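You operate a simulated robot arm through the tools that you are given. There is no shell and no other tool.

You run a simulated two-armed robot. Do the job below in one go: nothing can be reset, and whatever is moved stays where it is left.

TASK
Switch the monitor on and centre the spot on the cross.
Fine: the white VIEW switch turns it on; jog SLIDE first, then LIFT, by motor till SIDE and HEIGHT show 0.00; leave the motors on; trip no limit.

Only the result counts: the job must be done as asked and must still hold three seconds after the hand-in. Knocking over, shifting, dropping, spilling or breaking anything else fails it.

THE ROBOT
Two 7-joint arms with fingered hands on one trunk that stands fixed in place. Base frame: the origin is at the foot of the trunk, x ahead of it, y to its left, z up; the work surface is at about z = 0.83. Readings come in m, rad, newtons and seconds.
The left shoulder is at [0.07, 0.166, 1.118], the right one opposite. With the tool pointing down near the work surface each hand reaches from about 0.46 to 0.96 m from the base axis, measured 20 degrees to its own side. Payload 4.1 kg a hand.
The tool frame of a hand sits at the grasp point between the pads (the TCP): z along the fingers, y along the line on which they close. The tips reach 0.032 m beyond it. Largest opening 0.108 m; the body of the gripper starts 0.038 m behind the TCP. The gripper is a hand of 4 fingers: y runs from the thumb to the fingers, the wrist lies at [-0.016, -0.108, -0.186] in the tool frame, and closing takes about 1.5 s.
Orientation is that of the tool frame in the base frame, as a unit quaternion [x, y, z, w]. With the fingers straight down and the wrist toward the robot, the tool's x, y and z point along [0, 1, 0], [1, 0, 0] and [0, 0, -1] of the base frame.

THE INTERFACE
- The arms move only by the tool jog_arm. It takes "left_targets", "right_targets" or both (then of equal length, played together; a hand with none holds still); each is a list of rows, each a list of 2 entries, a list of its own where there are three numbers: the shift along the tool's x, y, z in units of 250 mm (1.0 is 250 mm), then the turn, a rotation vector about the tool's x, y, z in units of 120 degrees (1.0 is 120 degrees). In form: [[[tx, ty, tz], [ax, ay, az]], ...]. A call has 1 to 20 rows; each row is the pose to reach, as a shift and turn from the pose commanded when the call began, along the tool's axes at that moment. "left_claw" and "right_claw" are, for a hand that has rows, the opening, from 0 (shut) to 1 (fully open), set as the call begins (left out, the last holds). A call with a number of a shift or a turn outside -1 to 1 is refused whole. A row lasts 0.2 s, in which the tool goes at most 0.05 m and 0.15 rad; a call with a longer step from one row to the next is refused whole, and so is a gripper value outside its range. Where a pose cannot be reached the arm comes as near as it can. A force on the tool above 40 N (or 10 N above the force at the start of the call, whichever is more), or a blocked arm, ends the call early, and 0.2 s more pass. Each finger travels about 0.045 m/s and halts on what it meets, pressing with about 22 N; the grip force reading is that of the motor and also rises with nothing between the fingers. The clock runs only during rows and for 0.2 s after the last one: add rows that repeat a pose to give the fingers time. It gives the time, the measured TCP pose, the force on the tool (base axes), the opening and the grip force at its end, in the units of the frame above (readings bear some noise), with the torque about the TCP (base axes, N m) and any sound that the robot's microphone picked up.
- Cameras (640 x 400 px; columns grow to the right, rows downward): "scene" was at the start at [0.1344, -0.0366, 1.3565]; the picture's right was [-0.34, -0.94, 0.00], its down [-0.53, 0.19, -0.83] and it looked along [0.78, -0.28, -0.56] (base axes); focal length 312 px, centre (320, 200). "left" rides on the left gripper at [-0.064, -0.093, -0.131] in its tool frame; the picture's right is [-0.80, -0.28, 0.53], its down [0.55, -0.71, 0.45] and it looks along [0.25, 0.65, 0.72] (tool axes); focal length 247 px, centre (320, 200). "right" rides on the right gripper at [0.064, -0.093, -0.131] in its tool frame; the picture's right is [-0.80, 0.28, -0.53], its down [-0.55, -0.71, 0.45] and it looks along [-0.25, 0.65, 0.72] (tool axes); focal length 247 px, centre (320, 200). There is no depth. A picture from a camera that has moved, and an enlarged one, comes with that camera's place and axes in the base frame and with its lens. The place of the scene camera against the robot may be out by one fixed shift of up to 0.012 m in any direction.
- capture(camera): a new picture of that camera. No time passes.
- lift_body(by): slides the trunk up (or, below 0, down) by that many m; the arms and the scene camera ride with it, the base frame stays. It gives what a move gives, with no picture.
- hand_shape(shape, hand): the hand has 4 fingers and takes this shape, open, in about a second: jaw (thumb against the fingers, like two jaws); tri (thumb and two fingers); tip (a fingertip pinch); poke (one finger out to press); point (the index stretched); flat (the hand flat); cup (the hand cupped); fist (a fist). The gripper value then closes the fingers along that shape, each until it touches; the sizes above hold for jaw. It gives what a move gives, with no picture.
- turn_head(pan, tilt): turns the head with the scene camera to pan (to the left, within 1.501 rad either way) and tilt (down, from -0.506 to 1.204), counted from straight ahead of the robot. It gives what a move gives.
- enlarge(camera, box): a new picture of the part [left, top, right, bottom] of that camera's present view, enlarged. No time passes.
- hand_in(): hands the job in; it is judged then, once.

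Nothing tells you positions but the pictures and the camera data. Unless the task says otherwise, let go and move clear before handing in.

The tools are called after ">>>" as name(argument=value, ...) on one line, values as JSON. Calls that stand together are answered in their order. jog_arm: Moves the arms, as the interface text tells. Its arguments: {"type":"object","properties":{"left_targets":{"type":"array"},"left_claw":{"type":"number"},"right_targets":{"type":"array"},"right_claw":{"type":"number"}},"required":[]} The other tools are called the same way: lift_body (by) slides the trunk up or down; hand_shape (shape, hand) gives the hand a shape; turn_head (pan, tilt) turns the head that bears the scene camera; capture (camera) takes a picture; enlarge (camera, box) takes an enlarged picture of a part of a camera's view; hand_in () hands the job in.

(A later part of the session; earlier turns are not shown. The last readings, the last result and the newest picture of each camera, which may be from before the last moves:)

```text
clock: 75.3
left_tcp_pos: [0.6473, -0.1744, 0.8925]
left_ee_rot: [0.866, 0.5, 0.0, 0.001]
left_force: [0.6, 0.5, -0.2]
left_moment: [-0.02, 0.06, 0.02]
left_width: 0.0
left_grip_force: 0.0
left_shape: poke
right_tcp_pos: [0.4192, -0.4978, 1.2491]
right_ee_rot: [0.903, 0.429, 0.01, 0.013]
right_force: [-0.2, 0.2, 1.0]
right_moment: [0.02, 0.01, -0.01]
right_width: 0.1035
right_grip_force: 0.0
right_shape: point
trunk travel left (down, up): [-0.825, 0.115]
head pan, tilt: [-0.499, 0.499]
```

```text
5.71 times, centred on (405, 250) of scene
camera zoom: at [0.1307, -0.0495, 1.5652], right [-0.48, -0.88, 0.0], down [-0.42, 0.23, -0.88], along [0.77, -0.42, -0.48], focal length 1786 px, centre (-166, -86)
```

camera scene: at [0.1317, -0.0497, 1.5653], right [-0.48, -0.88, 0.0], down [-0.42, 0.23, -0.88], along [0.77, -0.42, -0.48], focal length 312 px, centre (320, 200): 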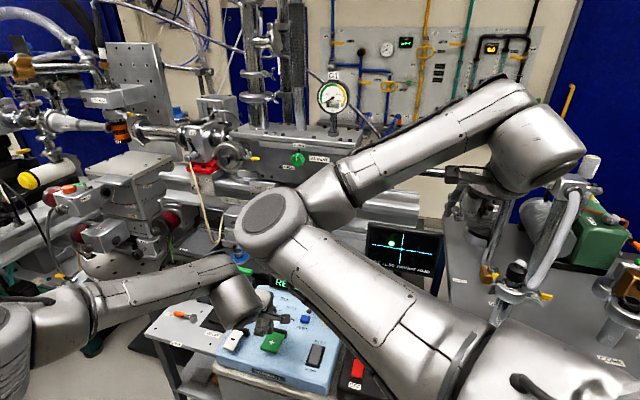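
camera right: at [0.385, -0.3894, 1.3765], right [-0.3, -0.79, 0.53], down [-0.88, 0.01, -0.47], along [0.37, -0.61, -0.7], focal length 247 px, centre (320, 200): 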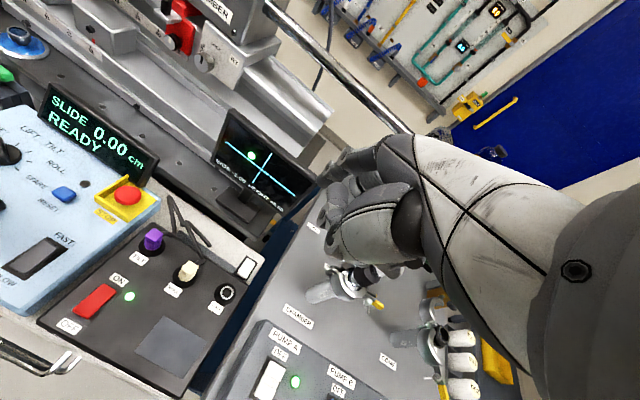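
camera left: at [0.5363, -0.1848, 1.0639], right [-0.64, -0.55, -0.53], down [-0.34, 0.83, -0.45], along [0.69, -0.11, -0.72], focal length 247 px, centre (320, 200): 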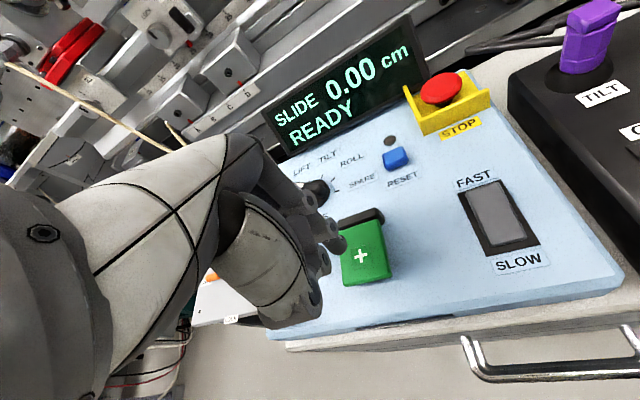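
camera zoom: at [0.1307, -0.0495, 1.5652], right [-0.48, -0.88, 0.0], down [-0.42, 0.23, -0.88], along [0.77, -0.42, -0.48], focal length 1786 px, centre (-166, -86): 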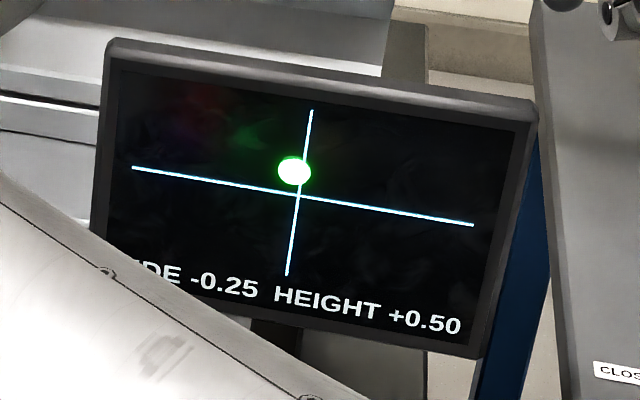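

The spot is about 0.14 left of the vertical line; each 0.2 s row gives about 0.028, so five rows should bring it onto the line.

>>> jog_arm(left_targets=[[[0, 0, 0.068], [0, 0, 0]], [[0, 0, 0.068], [0, 0, 0]], [[0, 0, 0.068], [0, 0, 0]], [[0, 0, 0.068], [0, 0, 0]], [[0, 0, 0.068], [0, 0, 0]], [[0, 0, 0], [0, 0, 0]], [[0, 0, 0], [0, 0, 0]]])

>>> enlarge(camera="right", box=[210, 110, 310, 210])

>>> enlarge(camera="right", box=[40, 80, 170, 190])

>>> enlarge(camera="scene", box=[385, 225, 425, 265])

```text
clock: 76.9
left_tcp_pos: [0.6504, -0.1749, 0.8919]
left_ee_rot: [0.866, 0.5, 0.0, 0.001]
left_force: [-0.1, -0.1, -0.2]
left_moment: [0.01, -0.01, 0.02]
left_width: 0.0
left_grip_force: 0.1
left_shape: poke
right_tcp_pos: [0.4201, -0.498, 1.2481]
right_ee_rot: [0.903, 0.429, 0.01, 0.013]
right_force: [-0.7, 0.9, -0.8]
right_moment: [0.0, -0.02, 0.04]
right_width: 0.1036
right_grip_force: 0.0
right_shape: point
trunk travel left (down, up): [-0.825, 0.115]
head pan, tilt: [-0.499, 0.499]
```

```text
4.00 times, centred on (260, 160) of right
camera zoom: at [0.3839, -0.388, 1.3772], right [-0.3, -0.79, 0.54], down [-0.88, 0.01, -0.48], along [0.37, -0.61, -0.7], focal length 988 px, centre (560, 360)
```

zoom: 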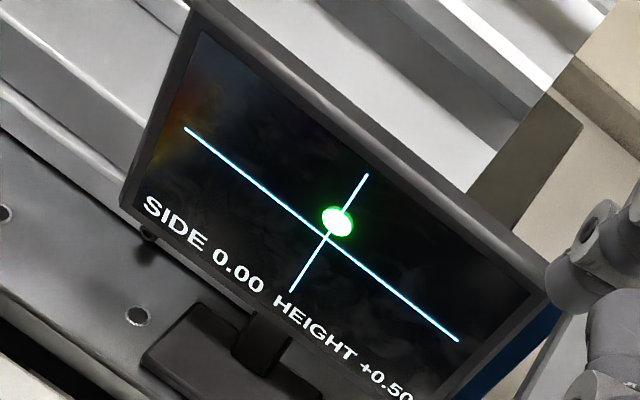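

```text
3.64 times, centred on (105, 135) of right
camera zoom: at [0.3839, -0.388, 1.3772], right [-0.3, -0.79, 0.54], down [-0.88, 0.01, -0.48], along [0.37, -0.61, -0.7], focal length 898 px, centre (1102, 436)
```

zoom: 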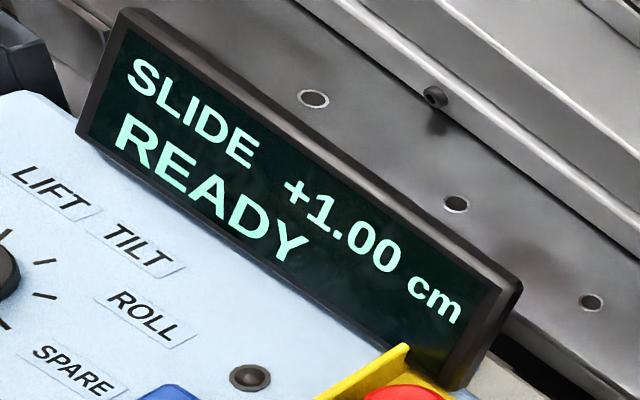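

```text
10.00 times, centred on (405, 245) of scene
camera zoom: at [0.1307, -0.0496, 1.5652], right [-0.48, -0.88, 0.0], down [-0.42, 0.23, -0.88], along [0.77, -0.42, -0.48], focal length 3125 px, centre (-530, -250)
```

zoom: 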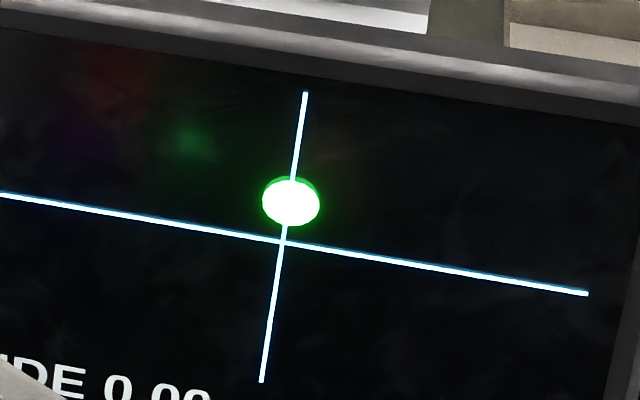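

SIDE now shows 0.00 and the spot sits on the vertical line. Next the selector must go from SLIDE to LIFT, 36° clockwise; I'll lift the left hand and bring it over to the left side of the knob for that.

>>> jog_arm(left_targets=[[[0, 0, -0.16], [0, 0, 0]], [[0, 0, -0.32], [0, 0, 0]], [[0.079, 0.155, -0.32], [0, 0, 0]], [[0.157, 0.309, -0.32], [0, 0, 0]], [[0.236, 0.464, -0.32], [0, 0, 0]]])

>>> capture(camera="left")

>>> capture(camera="scene")

>>> enlarge(camera="left", box=[260, 120, 440, 280])

```text
clock: 78.1
left_tcp_pos: [0.7689, -0.1784, 0.974]
left_ee_rot: [0.865, 0.501, 0.0, 0.002]
left_force: [0.6, -0.8, 0.2]
left_moment: [0.02, -0.02, -0.01]
left_width: 0.0
left_grip_force: 0.0
left_shape: poke
left hand out of reach, approached as far as the arm can: row 5
right_tcp_pos: [0.4194, -0.4991, 1.2478]
right_ee_rot: [0.903, 0.429, 0.012, 0.013]
right_force: [-0.2, -0.1, -0.1]
right_moment: [0.03, 0.01, 0.03]
right_width: 0.1037
right_grip_force: 0.1
right_shape: point
trunk travel left (down, up): [-0.825, 0.115]
head pan, tilt: [-0.499, 0.499]
```

```text
taken
camera left: at [0.6568, -0.1888, 1.1073], right [-0.64, -0.55, -0.53], down [-0.34, 0.83, -0.45], along [0.69, -0.11, -0.72], focal length 247 px, centre (320, 200)
```

left: 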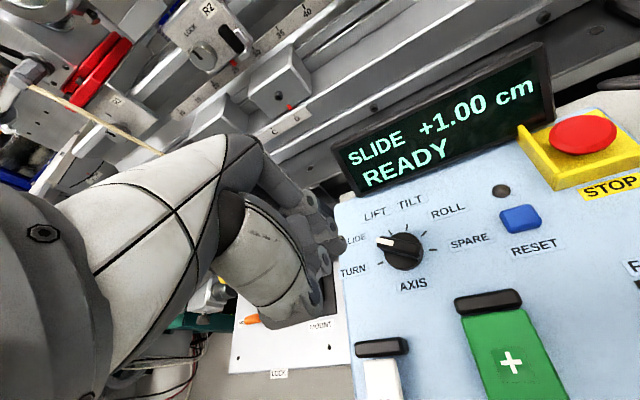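

```text
taken
camera scene: at [0.1306, -0.0513, 1.5653], right [-0.48, -0.88, 0.0], down [-0.42, 0.23, -0.88], along [0.77, -0.42, -0.48], focal length 312 px, centre (320, 200)
```

scene: 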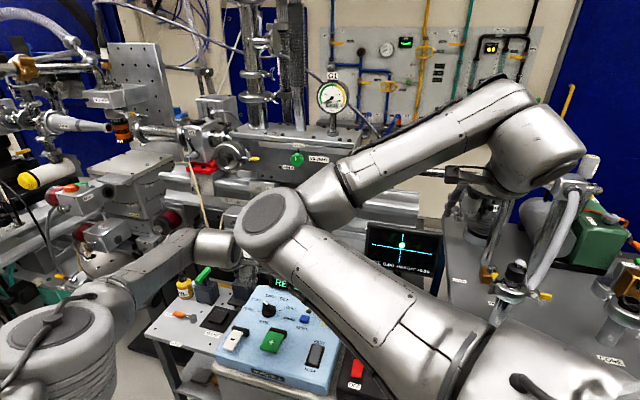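

```text
2.50 times, centred on (350, 200) of left
camera zoom: at [0.6568, -0.1888, 1.1073], right [-0.64, -0.55, -0.53], down [-0.34, 0.83, -0.45], along [0.69, -0.11, -0.72], focal length 617 px, centre (245, 200)
```

zoom: 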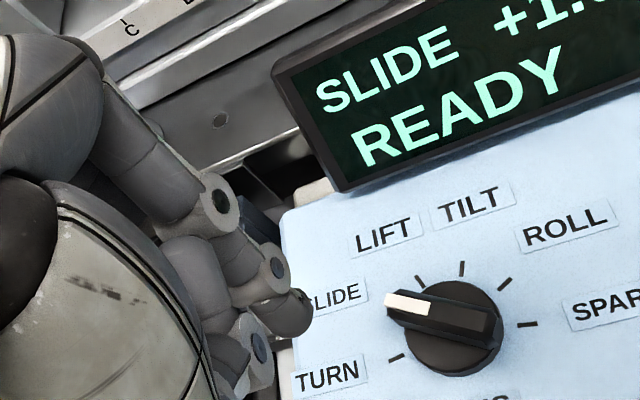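

From here the knob is in plain view, but the left arm is just short of reach. I'll raise that hand 10 cm and lower the trunk 10 cm to gain reach.

>>> jog_arm(left_targets=[[[0, 0, -0.14], [0, 0, 0]], [[0, 0, -0.28], [0, 0, 0]], [[0, 0, -0.42], [0, 0, 0]]])

>>> lift_body(by=-0.1)

>>> capture(camera="scene")

>>> capture(camera="left")

```text
clock: 78.9
left_tcp_pos: [0.7688, -0.1787, 1.0807]
left_ee_rot: [0.866, 0.501, 0.002, 0.002]
left_force: [0.4, -0.8, 0.2]
left_moment: [0.01, 0.01, -0.01]
left_width: 0.0
left_grip_force: 0.0
left_shape: poke
right_tcp_pos: [0.42, -0.4978, 1.2475]
right_ee_rot: [0.903, 0.428, 0.01, 0.013]
right_force: [-0.4, 0.2, -0.1]
right_moment: [0.0, -0.01, -0.01]
right_width: 0.1036
right_grip_force: 0.0
right_shape: point
trunk travel left (down, up): [-0.825, 0.115]
head pan, tilt: [-0.499, 0.499]
```

```text
clock: 80.2
left_tcp_pos: [0.7705, -0.178, 0.9814]
left_ee_rot: [0.865, 0.501, 0.001, 0.002]
left_force: [-0.4, 1.3, -0.7]
left_moment: [0.0, -0.02, 0.03]
left_width: 0.0
left_grip_force: 0.0
left_shape: poke
right_tcp_pos: [0.4204, -0.4989, 1.1481]
right_ee_rot: [0.903, 0.429, 0.011, 0.014]
right_force: [0.2, 0.1, 0.0]
right_moment: [0.02, -0.01, -0.01]
right_width: 0.1038
right_grip_force: 0.1
right_shape: point
trunk travel left (down, up): [-0.725, 0.215]
head pan, tilt: [-0.499, 0.499]
```

```text
taken
camera scene: at [0.131, -0.0497, 1.4653], right [-0.48, -0.88, 0.0], down [-0.42, 0.23, -0.88], along [0.77, -0.42, -0.48], focal length 312 px, centre (320, 200)
```

scene: 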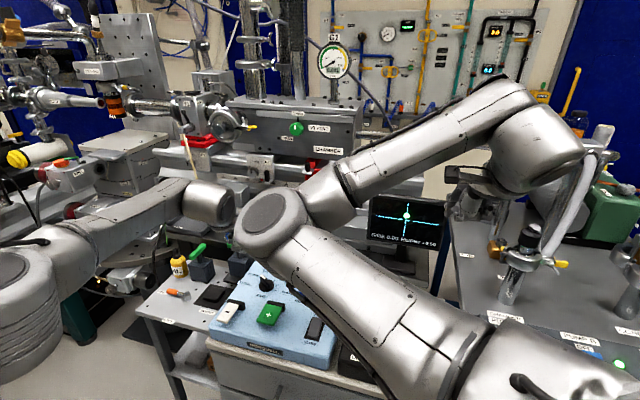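

```text
taken
camera left: at [0.6575, -0.1876, 1.1132], right [-0.64, -0.55, -0.53], down [-0.34, 0.83, -0.45], along [0.69, -0.11, -0.72], focal length 247 px, centre (320, 200)
```

left: 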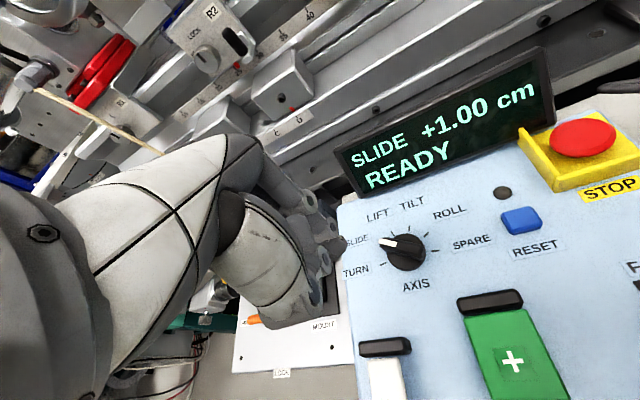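

>>> jog_arm(left_targets=[[[0.003, 0.038, 0.08], [0, 0, 0]], [[0.003, 0.038, 0.16], [0, 0, 0]], [[0.003, 0.038, 0.24], [0, 0, 0]]])

>>> enlarge(camera="left", box=[280, 140, 460, 300])

>>> enlarge(camera="right", box=[0, 60, 160, 220])

```text
clock: 81.0
left_tcp_pos: [0.7794, -0.1824, 0.9215]
left_ee_rot: [0.866, 0.501, 0.002, 0.002]
left_force: [0.3, -0.5, 0.0]
left_moment: [-0.01, -0.01, -0.01]
left_width: 0.0003
left_grip_force: 0.0
left_shape: poke
right_tcp_pos: [0.4204, -0.4991, 1.1478]
right_ee_rot: [0.903, 0.429, 0.011, 0.013]
right_force: [0.7, -0.3, -0.2]
right_moment: [-0.02, -0.02, 0.01]
right_width: 0.1036
right_grip_force: 0.1
right_shape: point
trunk travel left (down, up): [-0.725, 0.215]
head pan, tilt: [-0.499, 0.499]
```

```text
2.50 times, centred on (370, 220) of left
camera zoom: at [0.666, -0.192, 1.0528], right [-0.64, -0.55, -0.53], down [-0.34, 0.83, -0.45], along [0.69, -0.11, -0.72], focal length 617 px, centre (195, 150)
```

zoom: 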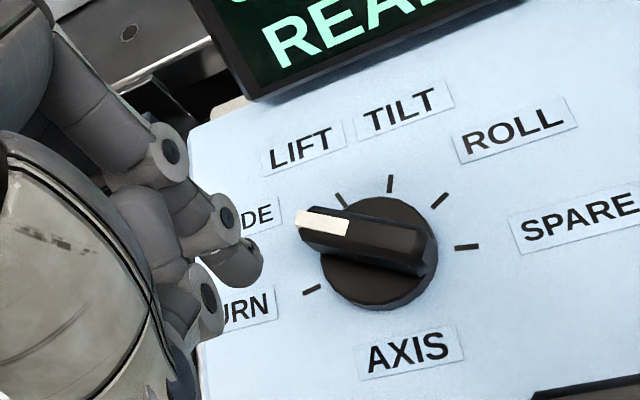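

```text
2.50 times, centred on (80, 140) of right
camera zoom: at [0.3848, -0.3883, 1.2769], right [-0.3, -0.79, 0.54], down [-0.88, 0.01, -0.47], along [0.37, -0.61, -0.7], focal length 617 px, centre (920, 350)
```

zoom: 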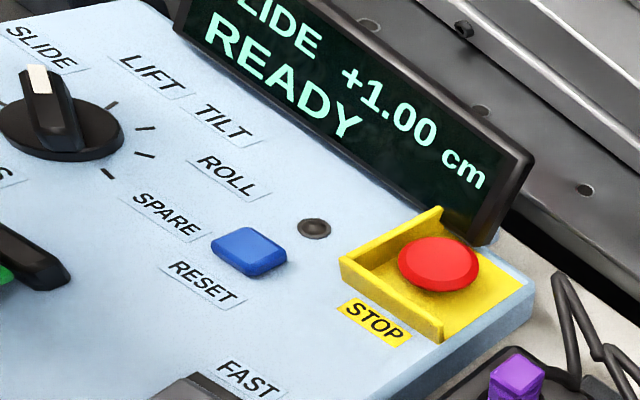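

The fingertip is on the TURN side of the pointer with clear space. I'll go down to handle height and push clockwise part way, then check.

>>> jog_arm(left_targets=[[[0, 0, 0.07], [0, 0, 0]], [[0, 0, 0.142], [0, 0, 0]]])

>>> jog_arm(left_targets=[[[-0.022, 0.018, 0], [0, 0, 0]], [[-0.044, 0.035, 0], [0, 0, 0]], [[-0.053, 0.06, 0], [0, 0, 0]]])

>>> enlarge(camera="left", box=[280, 140, 460, 300])

>>> enlarge(camera="right", box=[0, 60, 160, 220])

```text
clock: 81.7
left_tcp_pos: [0.7735, -0.1795, 0.8868]
left_ee_rot: [0.865, 0.501, 0.002, 0.003]
left_force: [-0.1, -0.1, -0.7]
left_moment: [0.02, 0.02, 0.01]
left_width: 0.0
left_grip_force: 0.0
left_shape: poke
left hand out of reach, approached as far as the arm can: row 1, 2
right_tcp_pos: [0.42, -0.4985, 1.1464]
right_ee_rot: [0.903, 0.43, 0.011, 0.014]
right_force: [-0.2, -0.3, 0.4]
right_moment: [-0.02, 0.01, 0.0]
right_width: 0.1039
right_grip_force: 0.1
right_shape: point
trunk travel left (down, up): [-0.725, 0.215]
head pan, tilt: [-0.499, 0.499]
```

```text
clock: 82.5
left_tcp_pos: [0.768, -0.191, 0.8887]
left_ee_rot: [0.866, 0.501, 0.001, 0.002]
left_force: [0.6, -0.9, -0.1]
left_moment: [0.0, 0.0, -0.02]
left_width: 0.0002
left_grip_force: 0.1
left_shape: poke
left hand out of reach, approached as far as the arm can: row 1, 2, 3
right_tcp_pos: [0.4218, -0.4981, 1.1482]
right_ee_rot: [0.903, 0.429, 0.011, 0.013]
right_force: [0.0, 0.1, 0.2]
right_moment: [-0.02, 0.01, -0.03]
right_width: 0.1041
right_grip_force: 0.0
right_shape: point
trunk travel left (down, up): [-0.725, 0.215]
head pan, tilt: [-0.499, 0.499]
```

```text
2.50 times, centred on (370, 220) of left
camera zoom: at [0.6555, -0.2007, 1.0209], right [-0.64, -0.55, -0.53], down [-0.34, 0.83, -0.45], along [0.69, -0.11, -0.72], focal length 617 px, centre (195, 150)
```

zoom: 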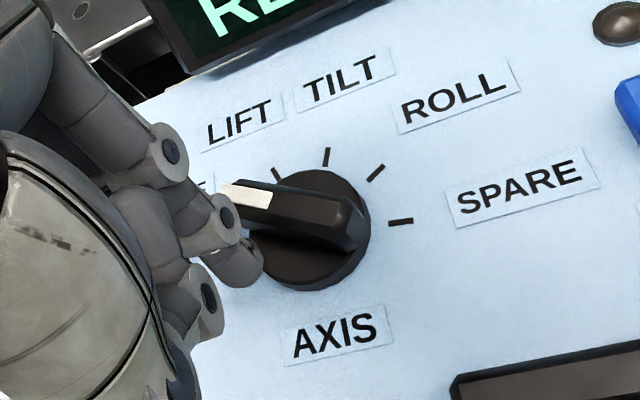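

```text
2.50 times, centred on (80, 140) of right
camera zoom: at [0.3846, -0.388, 1.2771], right [-0.3, -0.79, 0.54], down [-0.88, 0.01, -0.48], along [0.37, -0.61, -0.7], focal length 617 px, centre (920, 350)
```

zoom: 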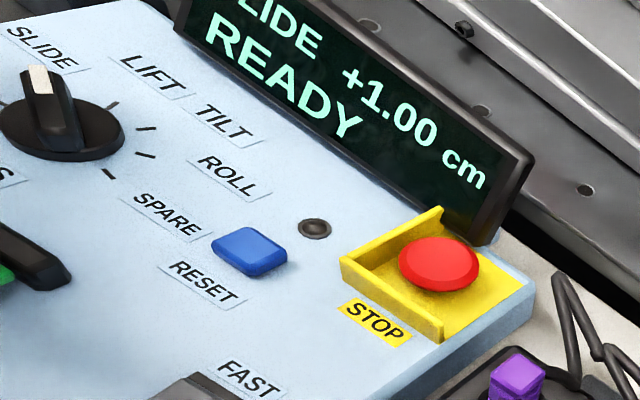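

The left arm is again just short. I'll lift it and lower the trunk another 10 cm to bring its shoulder level.

>>> jog_arm(left_targets=[[[0.02, -0.02, -0.12], [0, 0, 0]], [[0.02, -0.02, -0.26], [0, 0, 0]], [[0.02, -0.02, -0.44], [0, 0, 0]]])

>>> lift_body(by=-0.1)

>>> capture(camera="scene")

>>> capture(camera="right")

```text
clock: 83.2
left_tcp_pos: [0.7647, -0.185, 0.9985]
left_ee_rot: [0.866, 0.5, 0.001, 0.001]
left_force: [0.4, 1.1, 0.0]
left_moment: [0.01, 0.0, 0.0]
left_width: 0.0
left_grip_force: 0.1
left_shape: poke
right_tcp_pos: [0.42, -0.4989, 1.1487]
right_ee_rot: [0.903, 0.428, 0.012, 0.014]
right_force: [-0.4, 0.4, 1.4]
right_moment: [0.02, 0.03, 0.0]
right_width: 0.1038
right_grip_force: 0.0
right_shape: point
trunk travel left (down, up): [-0.725, 0.215]
head pan, tilt: [-0.499, 0.499]
```

```text
clock: 84.6
left_tcp_pos: [0.7666, -0.1852, 0.8982]
left_ee_rot: [0.866, 0.501, 0.001, 0.001]
left_force: [0.4, 0.4, 0.4]
left_moment: [0.01, 0.0, 0.06]
left_width: 0.0
left_grip_force: 0.0
left_shape: poke
right_tcp_pos: [0.4205, -0.4983, 1.048]
right_ee_rot: [0.903, 0.429, 0.01, 0.013]
right_force: [-0.5, 0.3, 1.4]
right_moment: [0.03, -0.01, 0.0]
right_width: 0.1038
right_grip_force: 0.0
right_shape: point
trunk travel left (down, up): [-0.625, 0.315]
head pan, tilt: [-0.499, 0.499]
```

```text
taken
camera scene: at [0.131, -0.0497, 1.3653], right [-0.48, -0.88, 0.0], down [-0.42, 0.23, -0.88], along [0.77, -0.42, -0.48], focal length 312 px, centre (320, 200)
```

scene: 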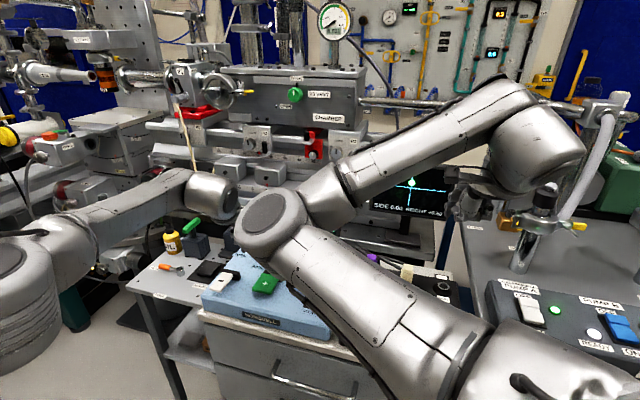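

```text
taken
camera right: at [0.3842, -0.3881, 1.1772], right [-0.3, -0.79, 0.54], down [-0.88, 0.01, -0.48], along [0.37, -0.61, -0.7], focal length 247 px, centre (320, 200)
```

right: 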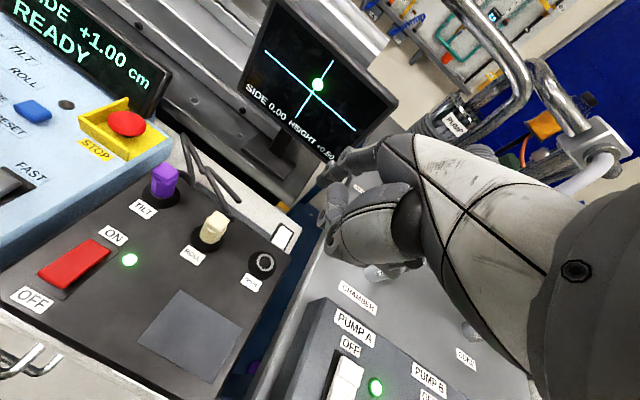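

>>> jog_arm(left_targets=[[[0.018, 0.0187, -0.04], [0, 0, 0]], [[0.036, 0.0374, -0.04], [0, 0, 0]], [[0.036, 0.0374, 0.0], [0, 0, 0]], [[0.036, 0.0374, 0.05], [0, 0, 0]]])

>>> enlarge(camera="left", box=[280, 140, 460, 300])

```text
clock: 85.6
left_tcp_pos: [0.7798, -0.1818, 0.8864]
left_ee_rot: [0.865, 0.501, 0.001, 0.001]
left_force: [-0.2, -0.9, 0.0]
left_moment: [0.01, -0.01, -0.02]
left_width: 0.0
left_grip_force: 0.1
left_shape: poke
right_tcp_pos: [0.4212, -0.4981, 1.0475]
right_ee_rot: [0.903, 0.429, 0.01, 0.013]
right_force: [0.3, 0.1, 0.1]
right_moment: [-0.04, 0.01, -0.04]
right_width: 0.1036
right_grip_force: 0.1
right_shape: point
trunk travel left (down, up): [-0.625, 0.315]
head pan, tilt: [-0.499, 0.499]
```

```text
2.50 times, centred on (370, 220) of left
camera zoom: at [0.6671, -0.1912, 1.0177], right [-0.64, -0.55, -0.53], down [-0.34, 0.83, -0.45], along [0.69, -0.11, -0.72], focal length 617 px, centre (195, 150)
```

zoom: 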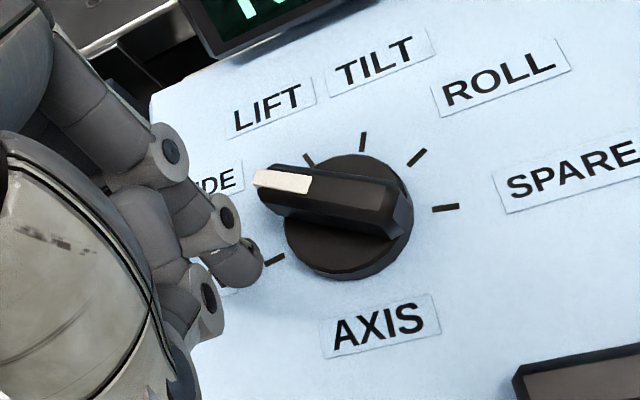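

The hand now reaches. I'll push the pointer clockwise toward LIFT, part way first.

>>> jog_arm(left_targets=[[[-0.022, 0.018, 0], [0, 0, 0]], [[-0.044, 0.035, 0], [0, 0, 0]], [[-0.053, 0.06, 0], [0, 0, 0]]])

>>> enlarge(camera="left", box=[280, 140, 460, 300])

>>> enlarge(camera="right", box=[0, 0, 180, 140])

```text
clock: 86.4
left_tcp_pos: [0.7815, -0.1956, 0.8859]
left_ee_rot: [0.866, 0.5, 0.0, 0.003]
left_force: [-0.2, 0.4, -0.2]
left_moment: [-0.02, 0.0, 0.0]
left_width: 0.0
left_grip_force: 0.1
left_shape: poke
left hand out of reach, approached as far as the arm can: row 3
right_tcp_pos: [0.4212, -0.4987, 1.0471]
right_ee_rot: [0.904, 0.428, 0.01, 0.014]
right_force: [-0.6, -1.0, -0.5]
right_moment: [-0.01, 0.04, 0.0]
right_width: 0.1037
right_grip_force: 0.1
right_shape: point
trunk travel left (down, up): [-0.625, 0.315]
head pan, tilt: [-0.499, 0.499]
```

```text
2.50 times, centred on (370, 220) of left
camera zoom: at [0.6691, -0.2051, 1.0182], right [-0.64, -0.55, -0.53], down [-0.34, 0.83, -0.45], along [0.69, -0.11, -0.72], focal length 617 px, centre (195, 150)
```

zoom: 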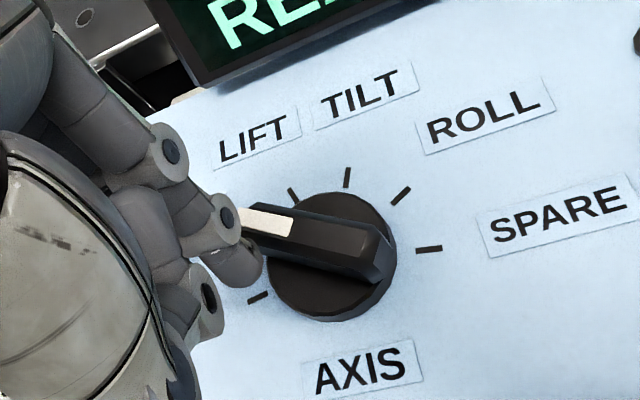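

```text
2.86 times, centred on (90, 70) of right
camera zoom: at [0.3846, -0.3879, 1.1771], right [-0.3, -0.79, 0.54], down [-0.88, 0.01, -0.48], along [0.37, -0.61, -0.7], focal length 706 px, centre (977, 571)
```

zoom: 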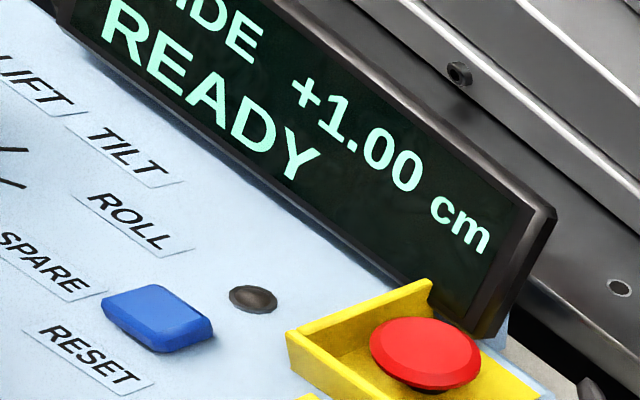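

The left hand runs out of reach 2 cm short of completing the push. In the point shape its finger extends 7 cm further forward, so I'll lift off, change shape and come back from nearer.

>>> jog_arm(left_targets=[[[0.02, -0.02, -0.1], [0, 0, 0]], [[0.02, -0.02, -0.28], [0, 0, 0]], [[0.02, -0.2, -0.4], [0, 0, 0]], [[0.02, -0.38, -0.5], [0, 0, 0]]])

>>> hand_shape(shape="point", hand="left")

>>> capture(camera="left")

>>> capture(camera="scene")

```text
refused: row 3 steps farther than a row can; nothing moved
```

```text
clock: 87.3
left_tcp_pos: [0.7819, -0.1948, 0.8861]
left_ee_rot: [0.865, 0.501, 0.002, 0.001]
left_force: [-0.8, 0.3, -0.8]
left_moment: [0.03, 0.0, 0.0]
left_width: 0.0
left_grip_force: 0.0
left_shape: point
right_tcp_pos: [0.4208, -0.4992, 1.0485]
right_ee_rot: [0.903, 0.429, 0.01, 0.013]
right_force: [1.0, 0.1, -0.2]
right_moment: [-0.03, 0.0, 0.02]
right_width: 0.1038
right_grip_force: 0.2
right_shape: point
trunk travel left (down, up): [-0.625, 0.315]
head pan, tilt: [-0.499, 0.499]
```

```text
taken
camera left: at [0.669, -0.2054, 1.0182], right [-0.64, -0.55, -0.53], down [-0.34, 0.83, -0.45], along [0.69, -0.11, -0.72], focal length 247 px, centre (320, 200)
```

left: 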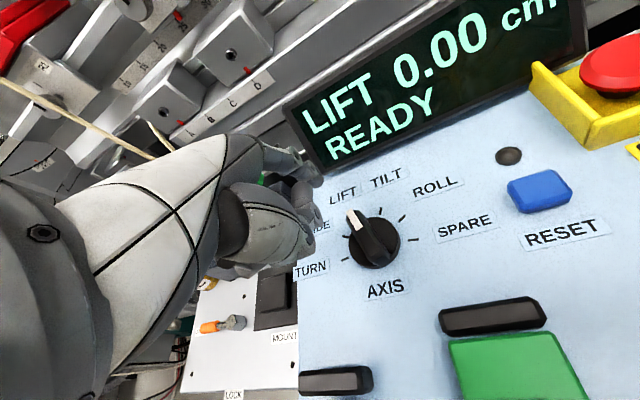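

```text
taken
camera scene: at [0.1313, -0.0497, 1.3652], right [-0.48, -0.88, 0.0], down [-0.42, 0.23, -0.88], along [0.77, -0.42, -0.48], focal length 312 px, centre (320, 200)
```

scene: 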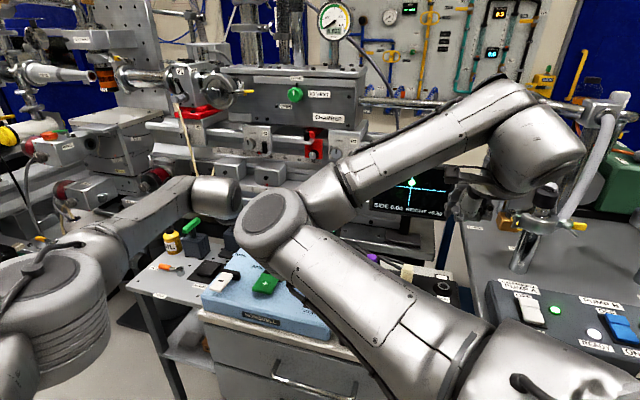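

By luck, extending the finger nudged the pointer itself: the display now shows LIFT 0.00 cm, READY, with the knob squarely on LIFT. I'll lift the left hand straight up and back, away from the display.

>>> jog_arm(left_targets=[[[0, -0.04, -0.1], [0, 0, 0]], [[0, -0.08, -0.26], [0, 0, 0]], [[0, -0.12, -0.42], [0, 0, 0]], [[0, -0.28, -0.46], [0, 0, 0]]])

>>> capture(camera="left")

>>> enlarge(camera="left", box=[320, 80, 560, 280])

>>> enlarge(camera="right", box=[230, 0, 400, 180])

```text
clock: 88.3
left_tcp_pos: [0.7188, -0.1572, 1.0002]
left_ee_rot: [0.866, 0.5, 0.001, 0.002]
left_force: [0.0, -0.2, -0.7]
left_moment: [-0.05, 0.02, -0.01]
left_width: 0.0
left_grip_force: 0.0
left_shape: point
right_tcp_pos: [0.4197, -0.4956, 1.0492]
right_ee_rot: [0.903, 0.429, 0.01, 0.014]
right_force: [0.4, 0.1, 0.4]
right_moment: [-0.04, -0.01, -0.01]
right_width: 0.1035
right_grip_force: 0.0
right_shape: point
trunk travel left (down, up): [-0.625, 0.315]
head pan, tilt: [-0.499, 0.499]
```

```text
taken
camera left: at [0.6068, -0.167, 1.1326], right [-0.64, -0.55, -0.53], down [-0.34, 0.83, -0.45], along [0.69, -0.11, -0.72], focal length 247 px, centre (320, 200)
```

left: 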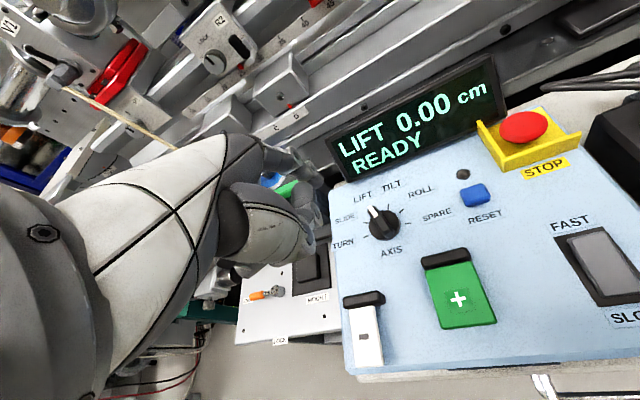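

```text
2.00 times, centred on (440, 180) of left
camera zoom: at [0.6068, -0.167, 1.1326], right [-0.64, -0.55, -0.53], down [-0.34, 0.83, -0.45], along [0.69, -0.11, -0.72], focal length 494 px, centre (80, 240)
```

zoom: 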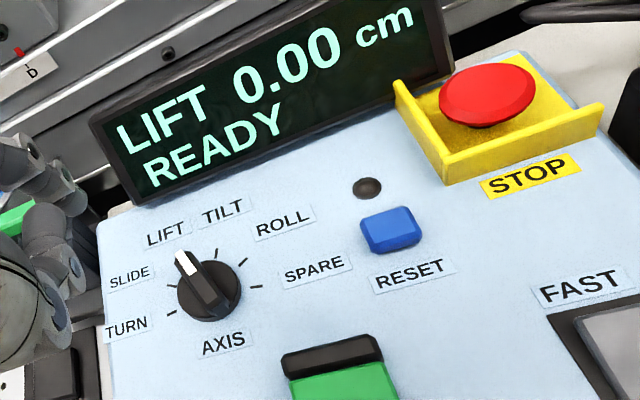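

```text
2.22 times, centred on (315, 90) of right
camera zoom: at [0.3835, -0.3861, 1.1781], right [-0.3, -0.79, 0.54], down [-0.88, 0.01, -0.48], along [0.37, -0.62, -0.7], focal length 549 px, centre (331, 444)
```

zoom: 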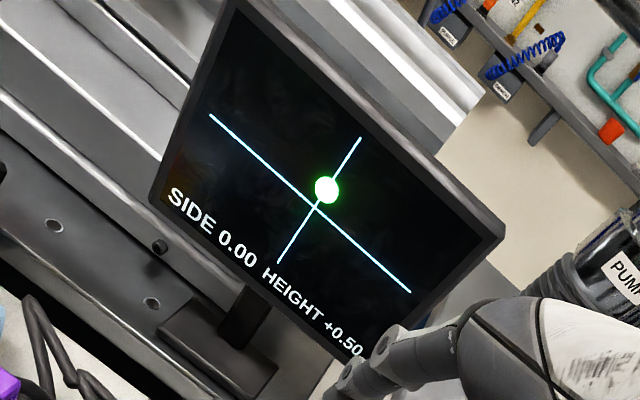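

LIFT 0.00 cm / READY and HEIGHT +0.50 remain. I'll return the left hand to the poke shape and bring it over the white "−" paddle, whose body runs from about (0.725, -0.124) to (0.69, -0.083).

>>> hand_shape(shape="poke", hand="left")

>>> jog_arm(left_targets=[[[0.071, -0.063, 0.06], [0, 0, 0]], [[0.143, -0.127, 0.12], [0, 0, 0]], [[0.214, -0.19, 0.2], [0, 0, 0]], [[0.214, -0.19, 0.28], [0, 0, 0]]])

>>> capture(camera="left")

>>> enlarge(camera="left", box=[240, 160, 440, 340])

>>> capture(camera="scene")

```text
clock: 89.2
left_tcp_pos: [0.7202, -0.1595, 0.9987]
left_ee_rot: [0.866, 0.501, 0.001, 0.002]
left_force: [0.7, -0.3, 0.3]
left_moment: [-0.02, 0.01, 0.0]
left_width: 0.0
left_grip_force: 0.1
left_shape: poke
right_tcp_pos: [0.42, -0.4976, 1.0493]
right_ee_rot: [0.903, 0.429, 0.01, 0.013]
right_force: [0.3, -0.4, 0.4]
right_moment: [-0.05, 0.02, 0.01]
right_width: 0.1038
right_grip_force: 0.1
right_shape: point
trunk travel left (down, up): [-0.625, 0.315]
head pan, tilt: [-0.499, 0.499]
```

```text
clock: 90.2
left_tcp_pos: [0.705, -0.0896, 0.9301]
left_ee_rot: [0.866, 0.499, 0.001, 0.002]
left_force: [-1.0, 0.2, 0.1]
left_moment: [0.0, 0.01, 0.04]
left_width: 0.0001
left_grip_force: 0.0
left_shape: poke
right_tcp_pos: [0.42, -0.499, 1.0471]
right_ee_rot: [0.903, 0.43, 0.01, 0.014]
right_force: [-0.8, -0.4, 0.0]
right_moment: [0.04, 0.0, 0.03]
right_width: 0.1039
right_grip_force: 0.1
right_shape: point
trunk travel left (down, up): [-0.625, 0.315]
head pan, tilt: [-0.499, 0.499]
```

```text
taken
camera left: at [0.5934, -0.0998, 1.0623], right [-0.64, -0.55, -0.53], down [-0.34, 0.83, -0.45], along [0.69, -0.11, -0.72], focal length 247 px, centre (320, 200)
```

left: 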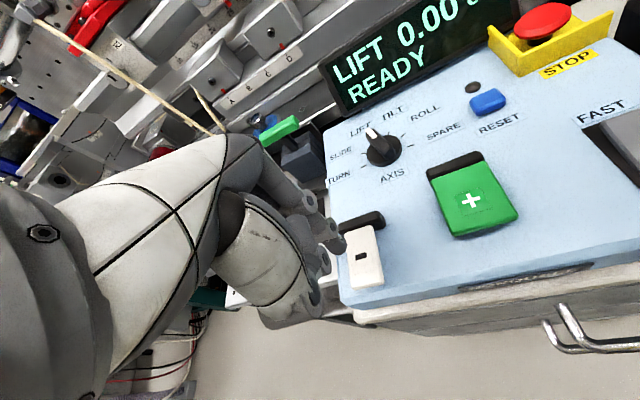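

```text
2.22 times, centred on (340, 250) of left
camera zoom: at [0.5934, -0.0998, 1.0623], right [-0.64, -0.55, -0.53], down [-0.34, 0.83, -0.45], along [0.69, -0.11, -0.72], focal length 549 px, centre (276, 89)
```

zoom: 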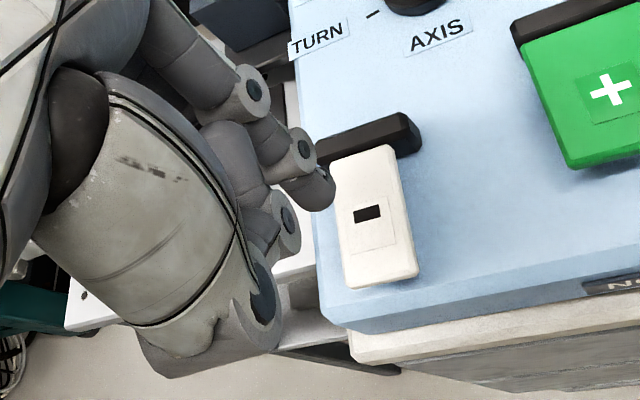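

```text
taken
camera scene: at [0.1319, -0.0504, 1.3652], right [-0.48, -0.88, 0.0], down [-0.42, 0.23, -0.88], along [0.77, -0.42, -0.48], focal length 312 px, centre (320, 200)
```

scene: 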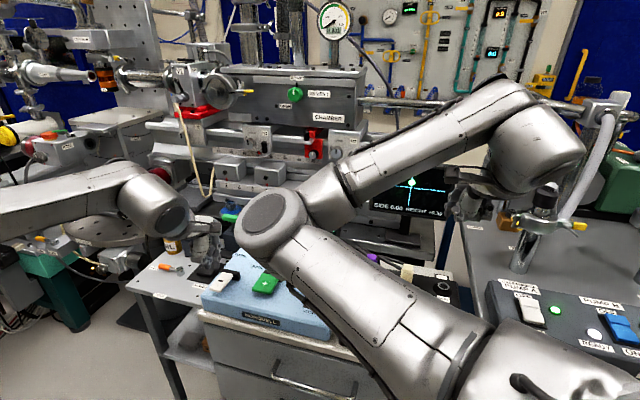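

>>> jog_arm(left_targets=[[[0, 0, 0.066], [0, 0, 0]], [[0, 0, 0.132], [0, 0, 0]]])

>>> enlarge(camera="left", box=[240, 160, 440, 340])

>>> jog_arm(left_targets=[[[0, 0, 0.068], [0, 0, 0]], [[0, 0, 0.068], [0, 0, 0]], [[0, 0, 0.068], [0, 0, 0]], [[0, 0, 0], [0, 0, 0]], [[0, 0, 0], [0, 0, 0]]])

>>> enlarge(camera="right", box=[230, 0, 400, 180])

>>> enlarge(camera="left", box=[310, 0, 530, 140])

```text
clock: 90.8
left_tcp_pos: [0.7063, -0.0909, 0.8978]
left_ee_rot: [0.866, 0.5, 0.0, 0.002]
left_force: [0.9, -0.3, -0.2]
left_moment: [0.0, 0.0, -0.01]
left_width: 0.0
left_grip_force: 0.1
left_shape: poke
right_tcp_pos: [0.4217, -0.4972, 1.0472]
right_ee_rot: [0.903, 0.429, 0.01, 0.015]
right_force: [0.3, -0.2, -0.2]
right_moment: [0.03, 0.02, -0.02]
right_width: 0.1039
right_grip_force: 0.0
right_shape: point
trunk travel left (down, up): [-0.625, 0.315]
head pan, tilt: [-0.499, 0.499]
```

```text
2.22 times, centred on (340, 250) of left
camera zoom: at [0.594, -0.1002, 1.0293], right [-0.64, -0.55, -0.53], down [-0.34, 0.83, -0.45], along [0.69, -0.11, -0.72], focal length 549 px, centre (276, 89)
```

zoom: 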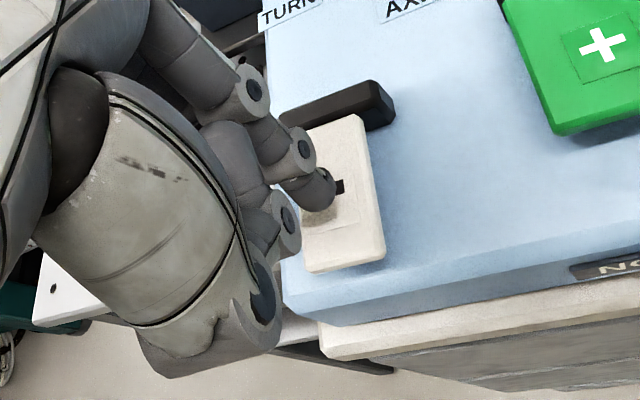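

```text
clock: 92.0
left_tcp_pos: [0.7063, -0.0905, 0.8972]
left_ee_rot: [0.866, 0.5, 0.0, 0.003]
left_force: [-0.1, -0.2, -0.6]
left_moment: [-0.02, 0.0, 0.02]
left_width: 0.0003
left_grip_force: 0.2
left_shape: poke
right_tcp_pos: [0.4202, -0.4979, 1.0469]
right_ee_rot: [0.903, 0.428, 0.01, 0.013]
right_force: [0.3, 0.1, 0.0]
right_moment: [0.02, -0.03, 0.0]
right_width: 0.1036
right_grip_force: 0.1
right_shape: point
trunk travel left (down, up): [-0.625, 0.315]
head pan, tilt: [-0.499, 0.499]
```

```text
2.22 times, centred on (315, 90) of right
camera zoom: at [0.3847, -0.3881, 1.1769], right [-0.3, -0.79, 0.54], down [-0.88, 0.01, -0.47], along [0.37, -0.61, -0.7], focal length 549 px, centre (331, 444)
```

zoom: 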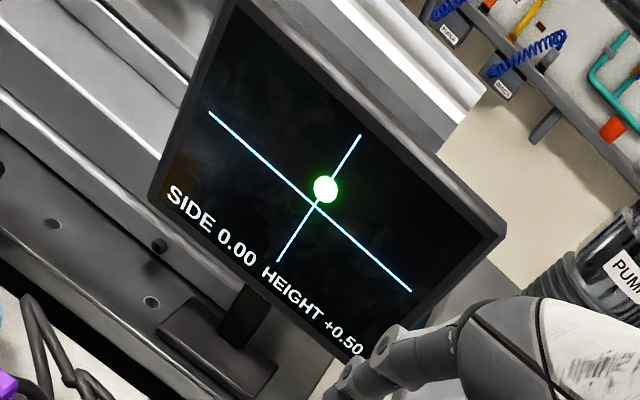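

```text
2.86 times, centred on (420, 70) of left
camera zoom: at [0.594, -0.1003, 1.0296], right [-0.64, -0.55, -0.53], down [-0.34, 0.83, -0.45], along [0.69, -0.11, -0.72], focal length 706 px, centre (34, 571)
```

zoom: 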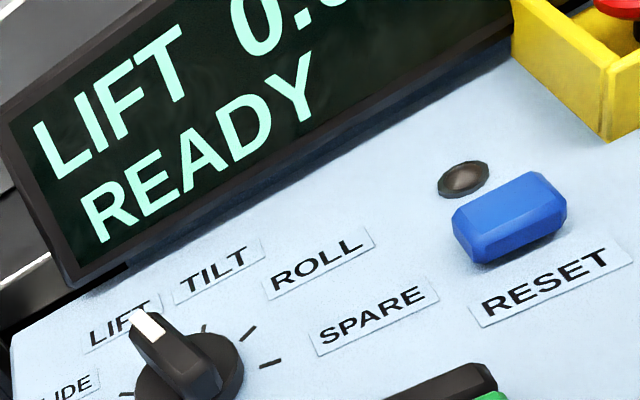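

>>> jog_arm(left_targets=[[[0, 0, 0.072], [0, 0, 0]], [[0, 0, 0.072], [0, 0, 0]], [[0, 0, 0.072], [0, 0, 0]], [[0, 0, 0.072], [0, 0, 0]], [[0, 0, 0.072], [0, 0, 0]], [[0, 0, 0], [0, 0, 0]], [[0, 0, 0], [0, 0, 0]]])

>>> enlarge(camera="right", box=[230, 0, 400, 180])

>>> enlarge(camera="right", box=[0, 0, 180, 140])

>>> enlarge(camera="right", box=[280, 50, 350, 120])

```text
clock: 93.6
left_tcp_pos: [0.7058, -0.0908, 0.8966]
left_ee_rot: [0.866, 0.5, 0.001, 0.002]
left_force: [-0.2, 0.2, 0.5]
left_moment: [-0.01, 0.03, 0.02]
left_width: 0.0
left_grip_force: 0.0
left_shape: poke
right_tcp_pos: [0.4209, -0.4983, 1.047]
right_ee_rot: [0.903, 0.429, 0.01, 0.014]
right_force: [0.3, -0.3, -0.2]
right_moment: [-0.01, 0.0, 0.05]
right_width: 0.1038
right_grip_force: 0.1
right_shape: point
trunk travel left (down, up): [-0.625, 0.315]
head pan, tilt: [-0.499, 0.499]
```

```text
2.22 times, centred on (315, 90) of right
camera zoom: at [0.3847, -0.3881, 1.1769], right [-0.3, -0.79, 0.54], down [-0.88, 0.01, -0.48], along [0.37, -0.61, -0.7], focal length 549 px, centre (331, 444)
```

zoom: 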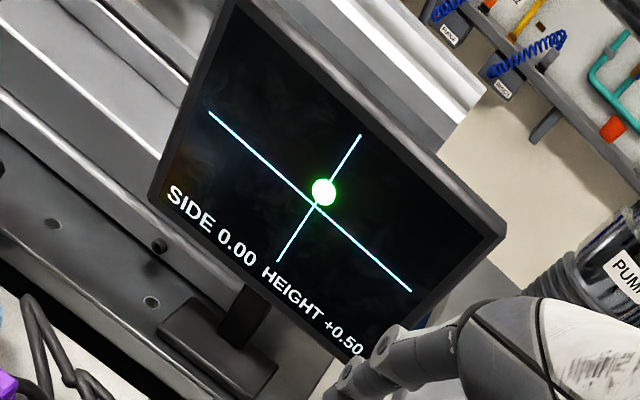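

```text
2.86 times, centred on (90, 70) of right
camera zoom: at [0.3847, -0.3881, 1.1769], right [-0.3, -0.79, 0.54], down [-0.88, 0.01, -0.48], along [0.37, -0.61, -0.7], focal length 706 px, centre (977, 571)
```

zoom: 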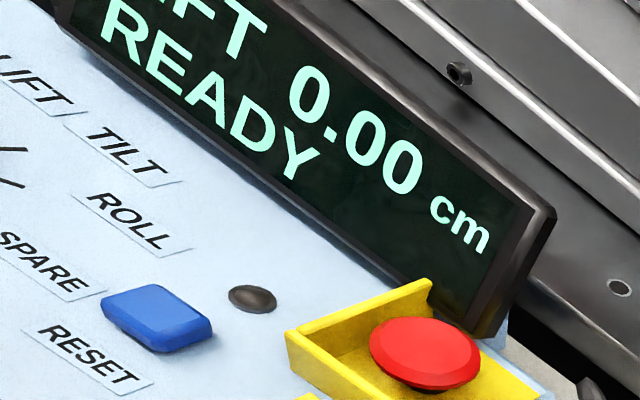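

```text
5.71 times, centred on (315, 85) of right
camera zoom: at [0.3847, -0.3881, 1.1769], right [-0.3, -0.79, 0.54], down [-0.88, 0.01, -0.48], along [0.37, -0.61, -0.7], focal length 1411 px, centre (349, 857)
```

zoom: 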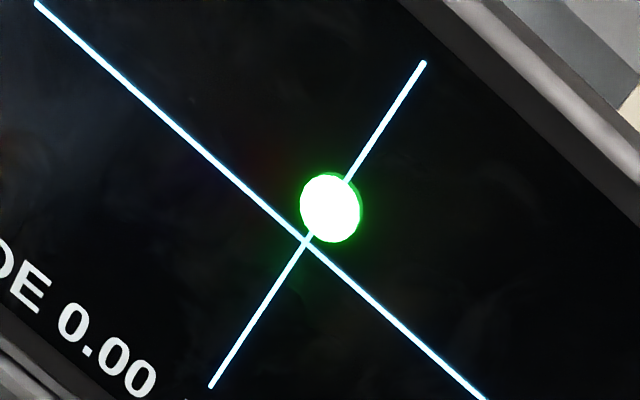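

"−" lowers the spot as wanted; HEIGHT is really about 0.37 now. I'll press for about 1.8 s more.

>>> jog_arm(left_targets=[[[0, 0, 0.072], [0, 0, 0]], [[0, 0, 0.072], [0, 0, 0]], [[0, 0, 0.072], [0, 0, 0]], [[0, 0, 0.072], [0, 0, 0]], [[0, 0, 0.072], [0, 0, 0]], [[0, 0, 0.072], [0, 0, 0]], [[0, 0, 0.072], [0, 0, 0]], [[0, 0, 0.072], [0, 0, 0]], [[0, 0, 0.072], [0, 0, 0]], [[0, 0, 0], [0, 0, 0]], [[0, 0, 0], [0, 0, 0]]])

>>> enlarge(camera="right", box=[230, 0, 400, 180])

>>> enlarge(camera="right", box=[0, 0, 180, 140])

>>> enlarge(camera="right", box=[280, 50, 350, 120])

```text
clock: 96.0
left_tcp_pos: [0.7061, -0.0908, 0.8976]
left_ee_rot: [0.866, 0.501, 0.001, 0.001]
left_force: [-0.2, -0.5, 0.8]
left_moment: [-0.01, -0.01, 0.02]
left_width: 0.0001
left_grip_force: 0.2
left_shape: poke
right_tcp_pos: [0.4206, -0.4979, 1.0482]
right_ee_rot: [0.904, 0.428, 0.011, 0.014]
right_force: [0.4, -0.2, 0.2]
right_moment: [0.02, 0.0, 0.01]
right_width: 0.1036
right_grip_force: 0.0
right_shape: point
trunk travel left (down, up): [-0.625, 0.315]
head pan, tilt: [-0.499, 0.499]
```

```text
2.22 times, centred on (315, 90) of right
camera zoom: at [0.3846, -0.3881, 1.1769], right [-0.3, -0.79, 0.54], down [-0.88, 0.01, -0.48], along [0.37, -0.61, -0.7], focal length 549 px, centre (331, 444)
```

zoom: 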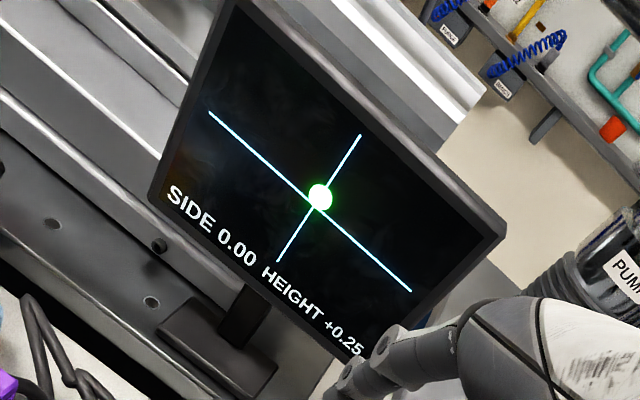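

```text
2.86 times, centred on (90, 70) of right
camera zoom: at [0.3846, -0.3881, 1.1769], right [-0.3, -0.79, 0.54], down [-0.88, 0.01, -0.48], along [0.37, -0.61, -0.7], focal length 706 px, centre (977, 571)
```

zoom: 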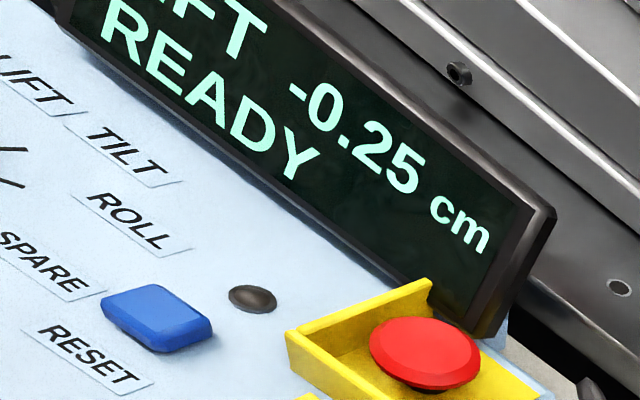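

```text
5.71 times, centred on (315, 85) of right
camera zoom: at [0.3846, -0.3881, 1.1769], right [-0.3, -0.79, 0.54], down [-0.88, 0.01, -0.48], along [0.37, -0.61, -0.7], focal length 1411 px, centre (349, 857)
```

zoom: 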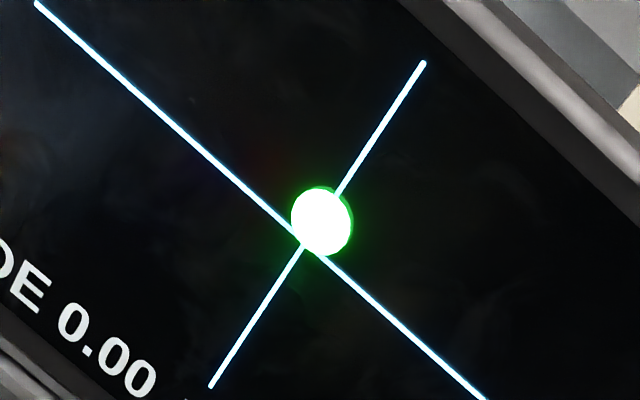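

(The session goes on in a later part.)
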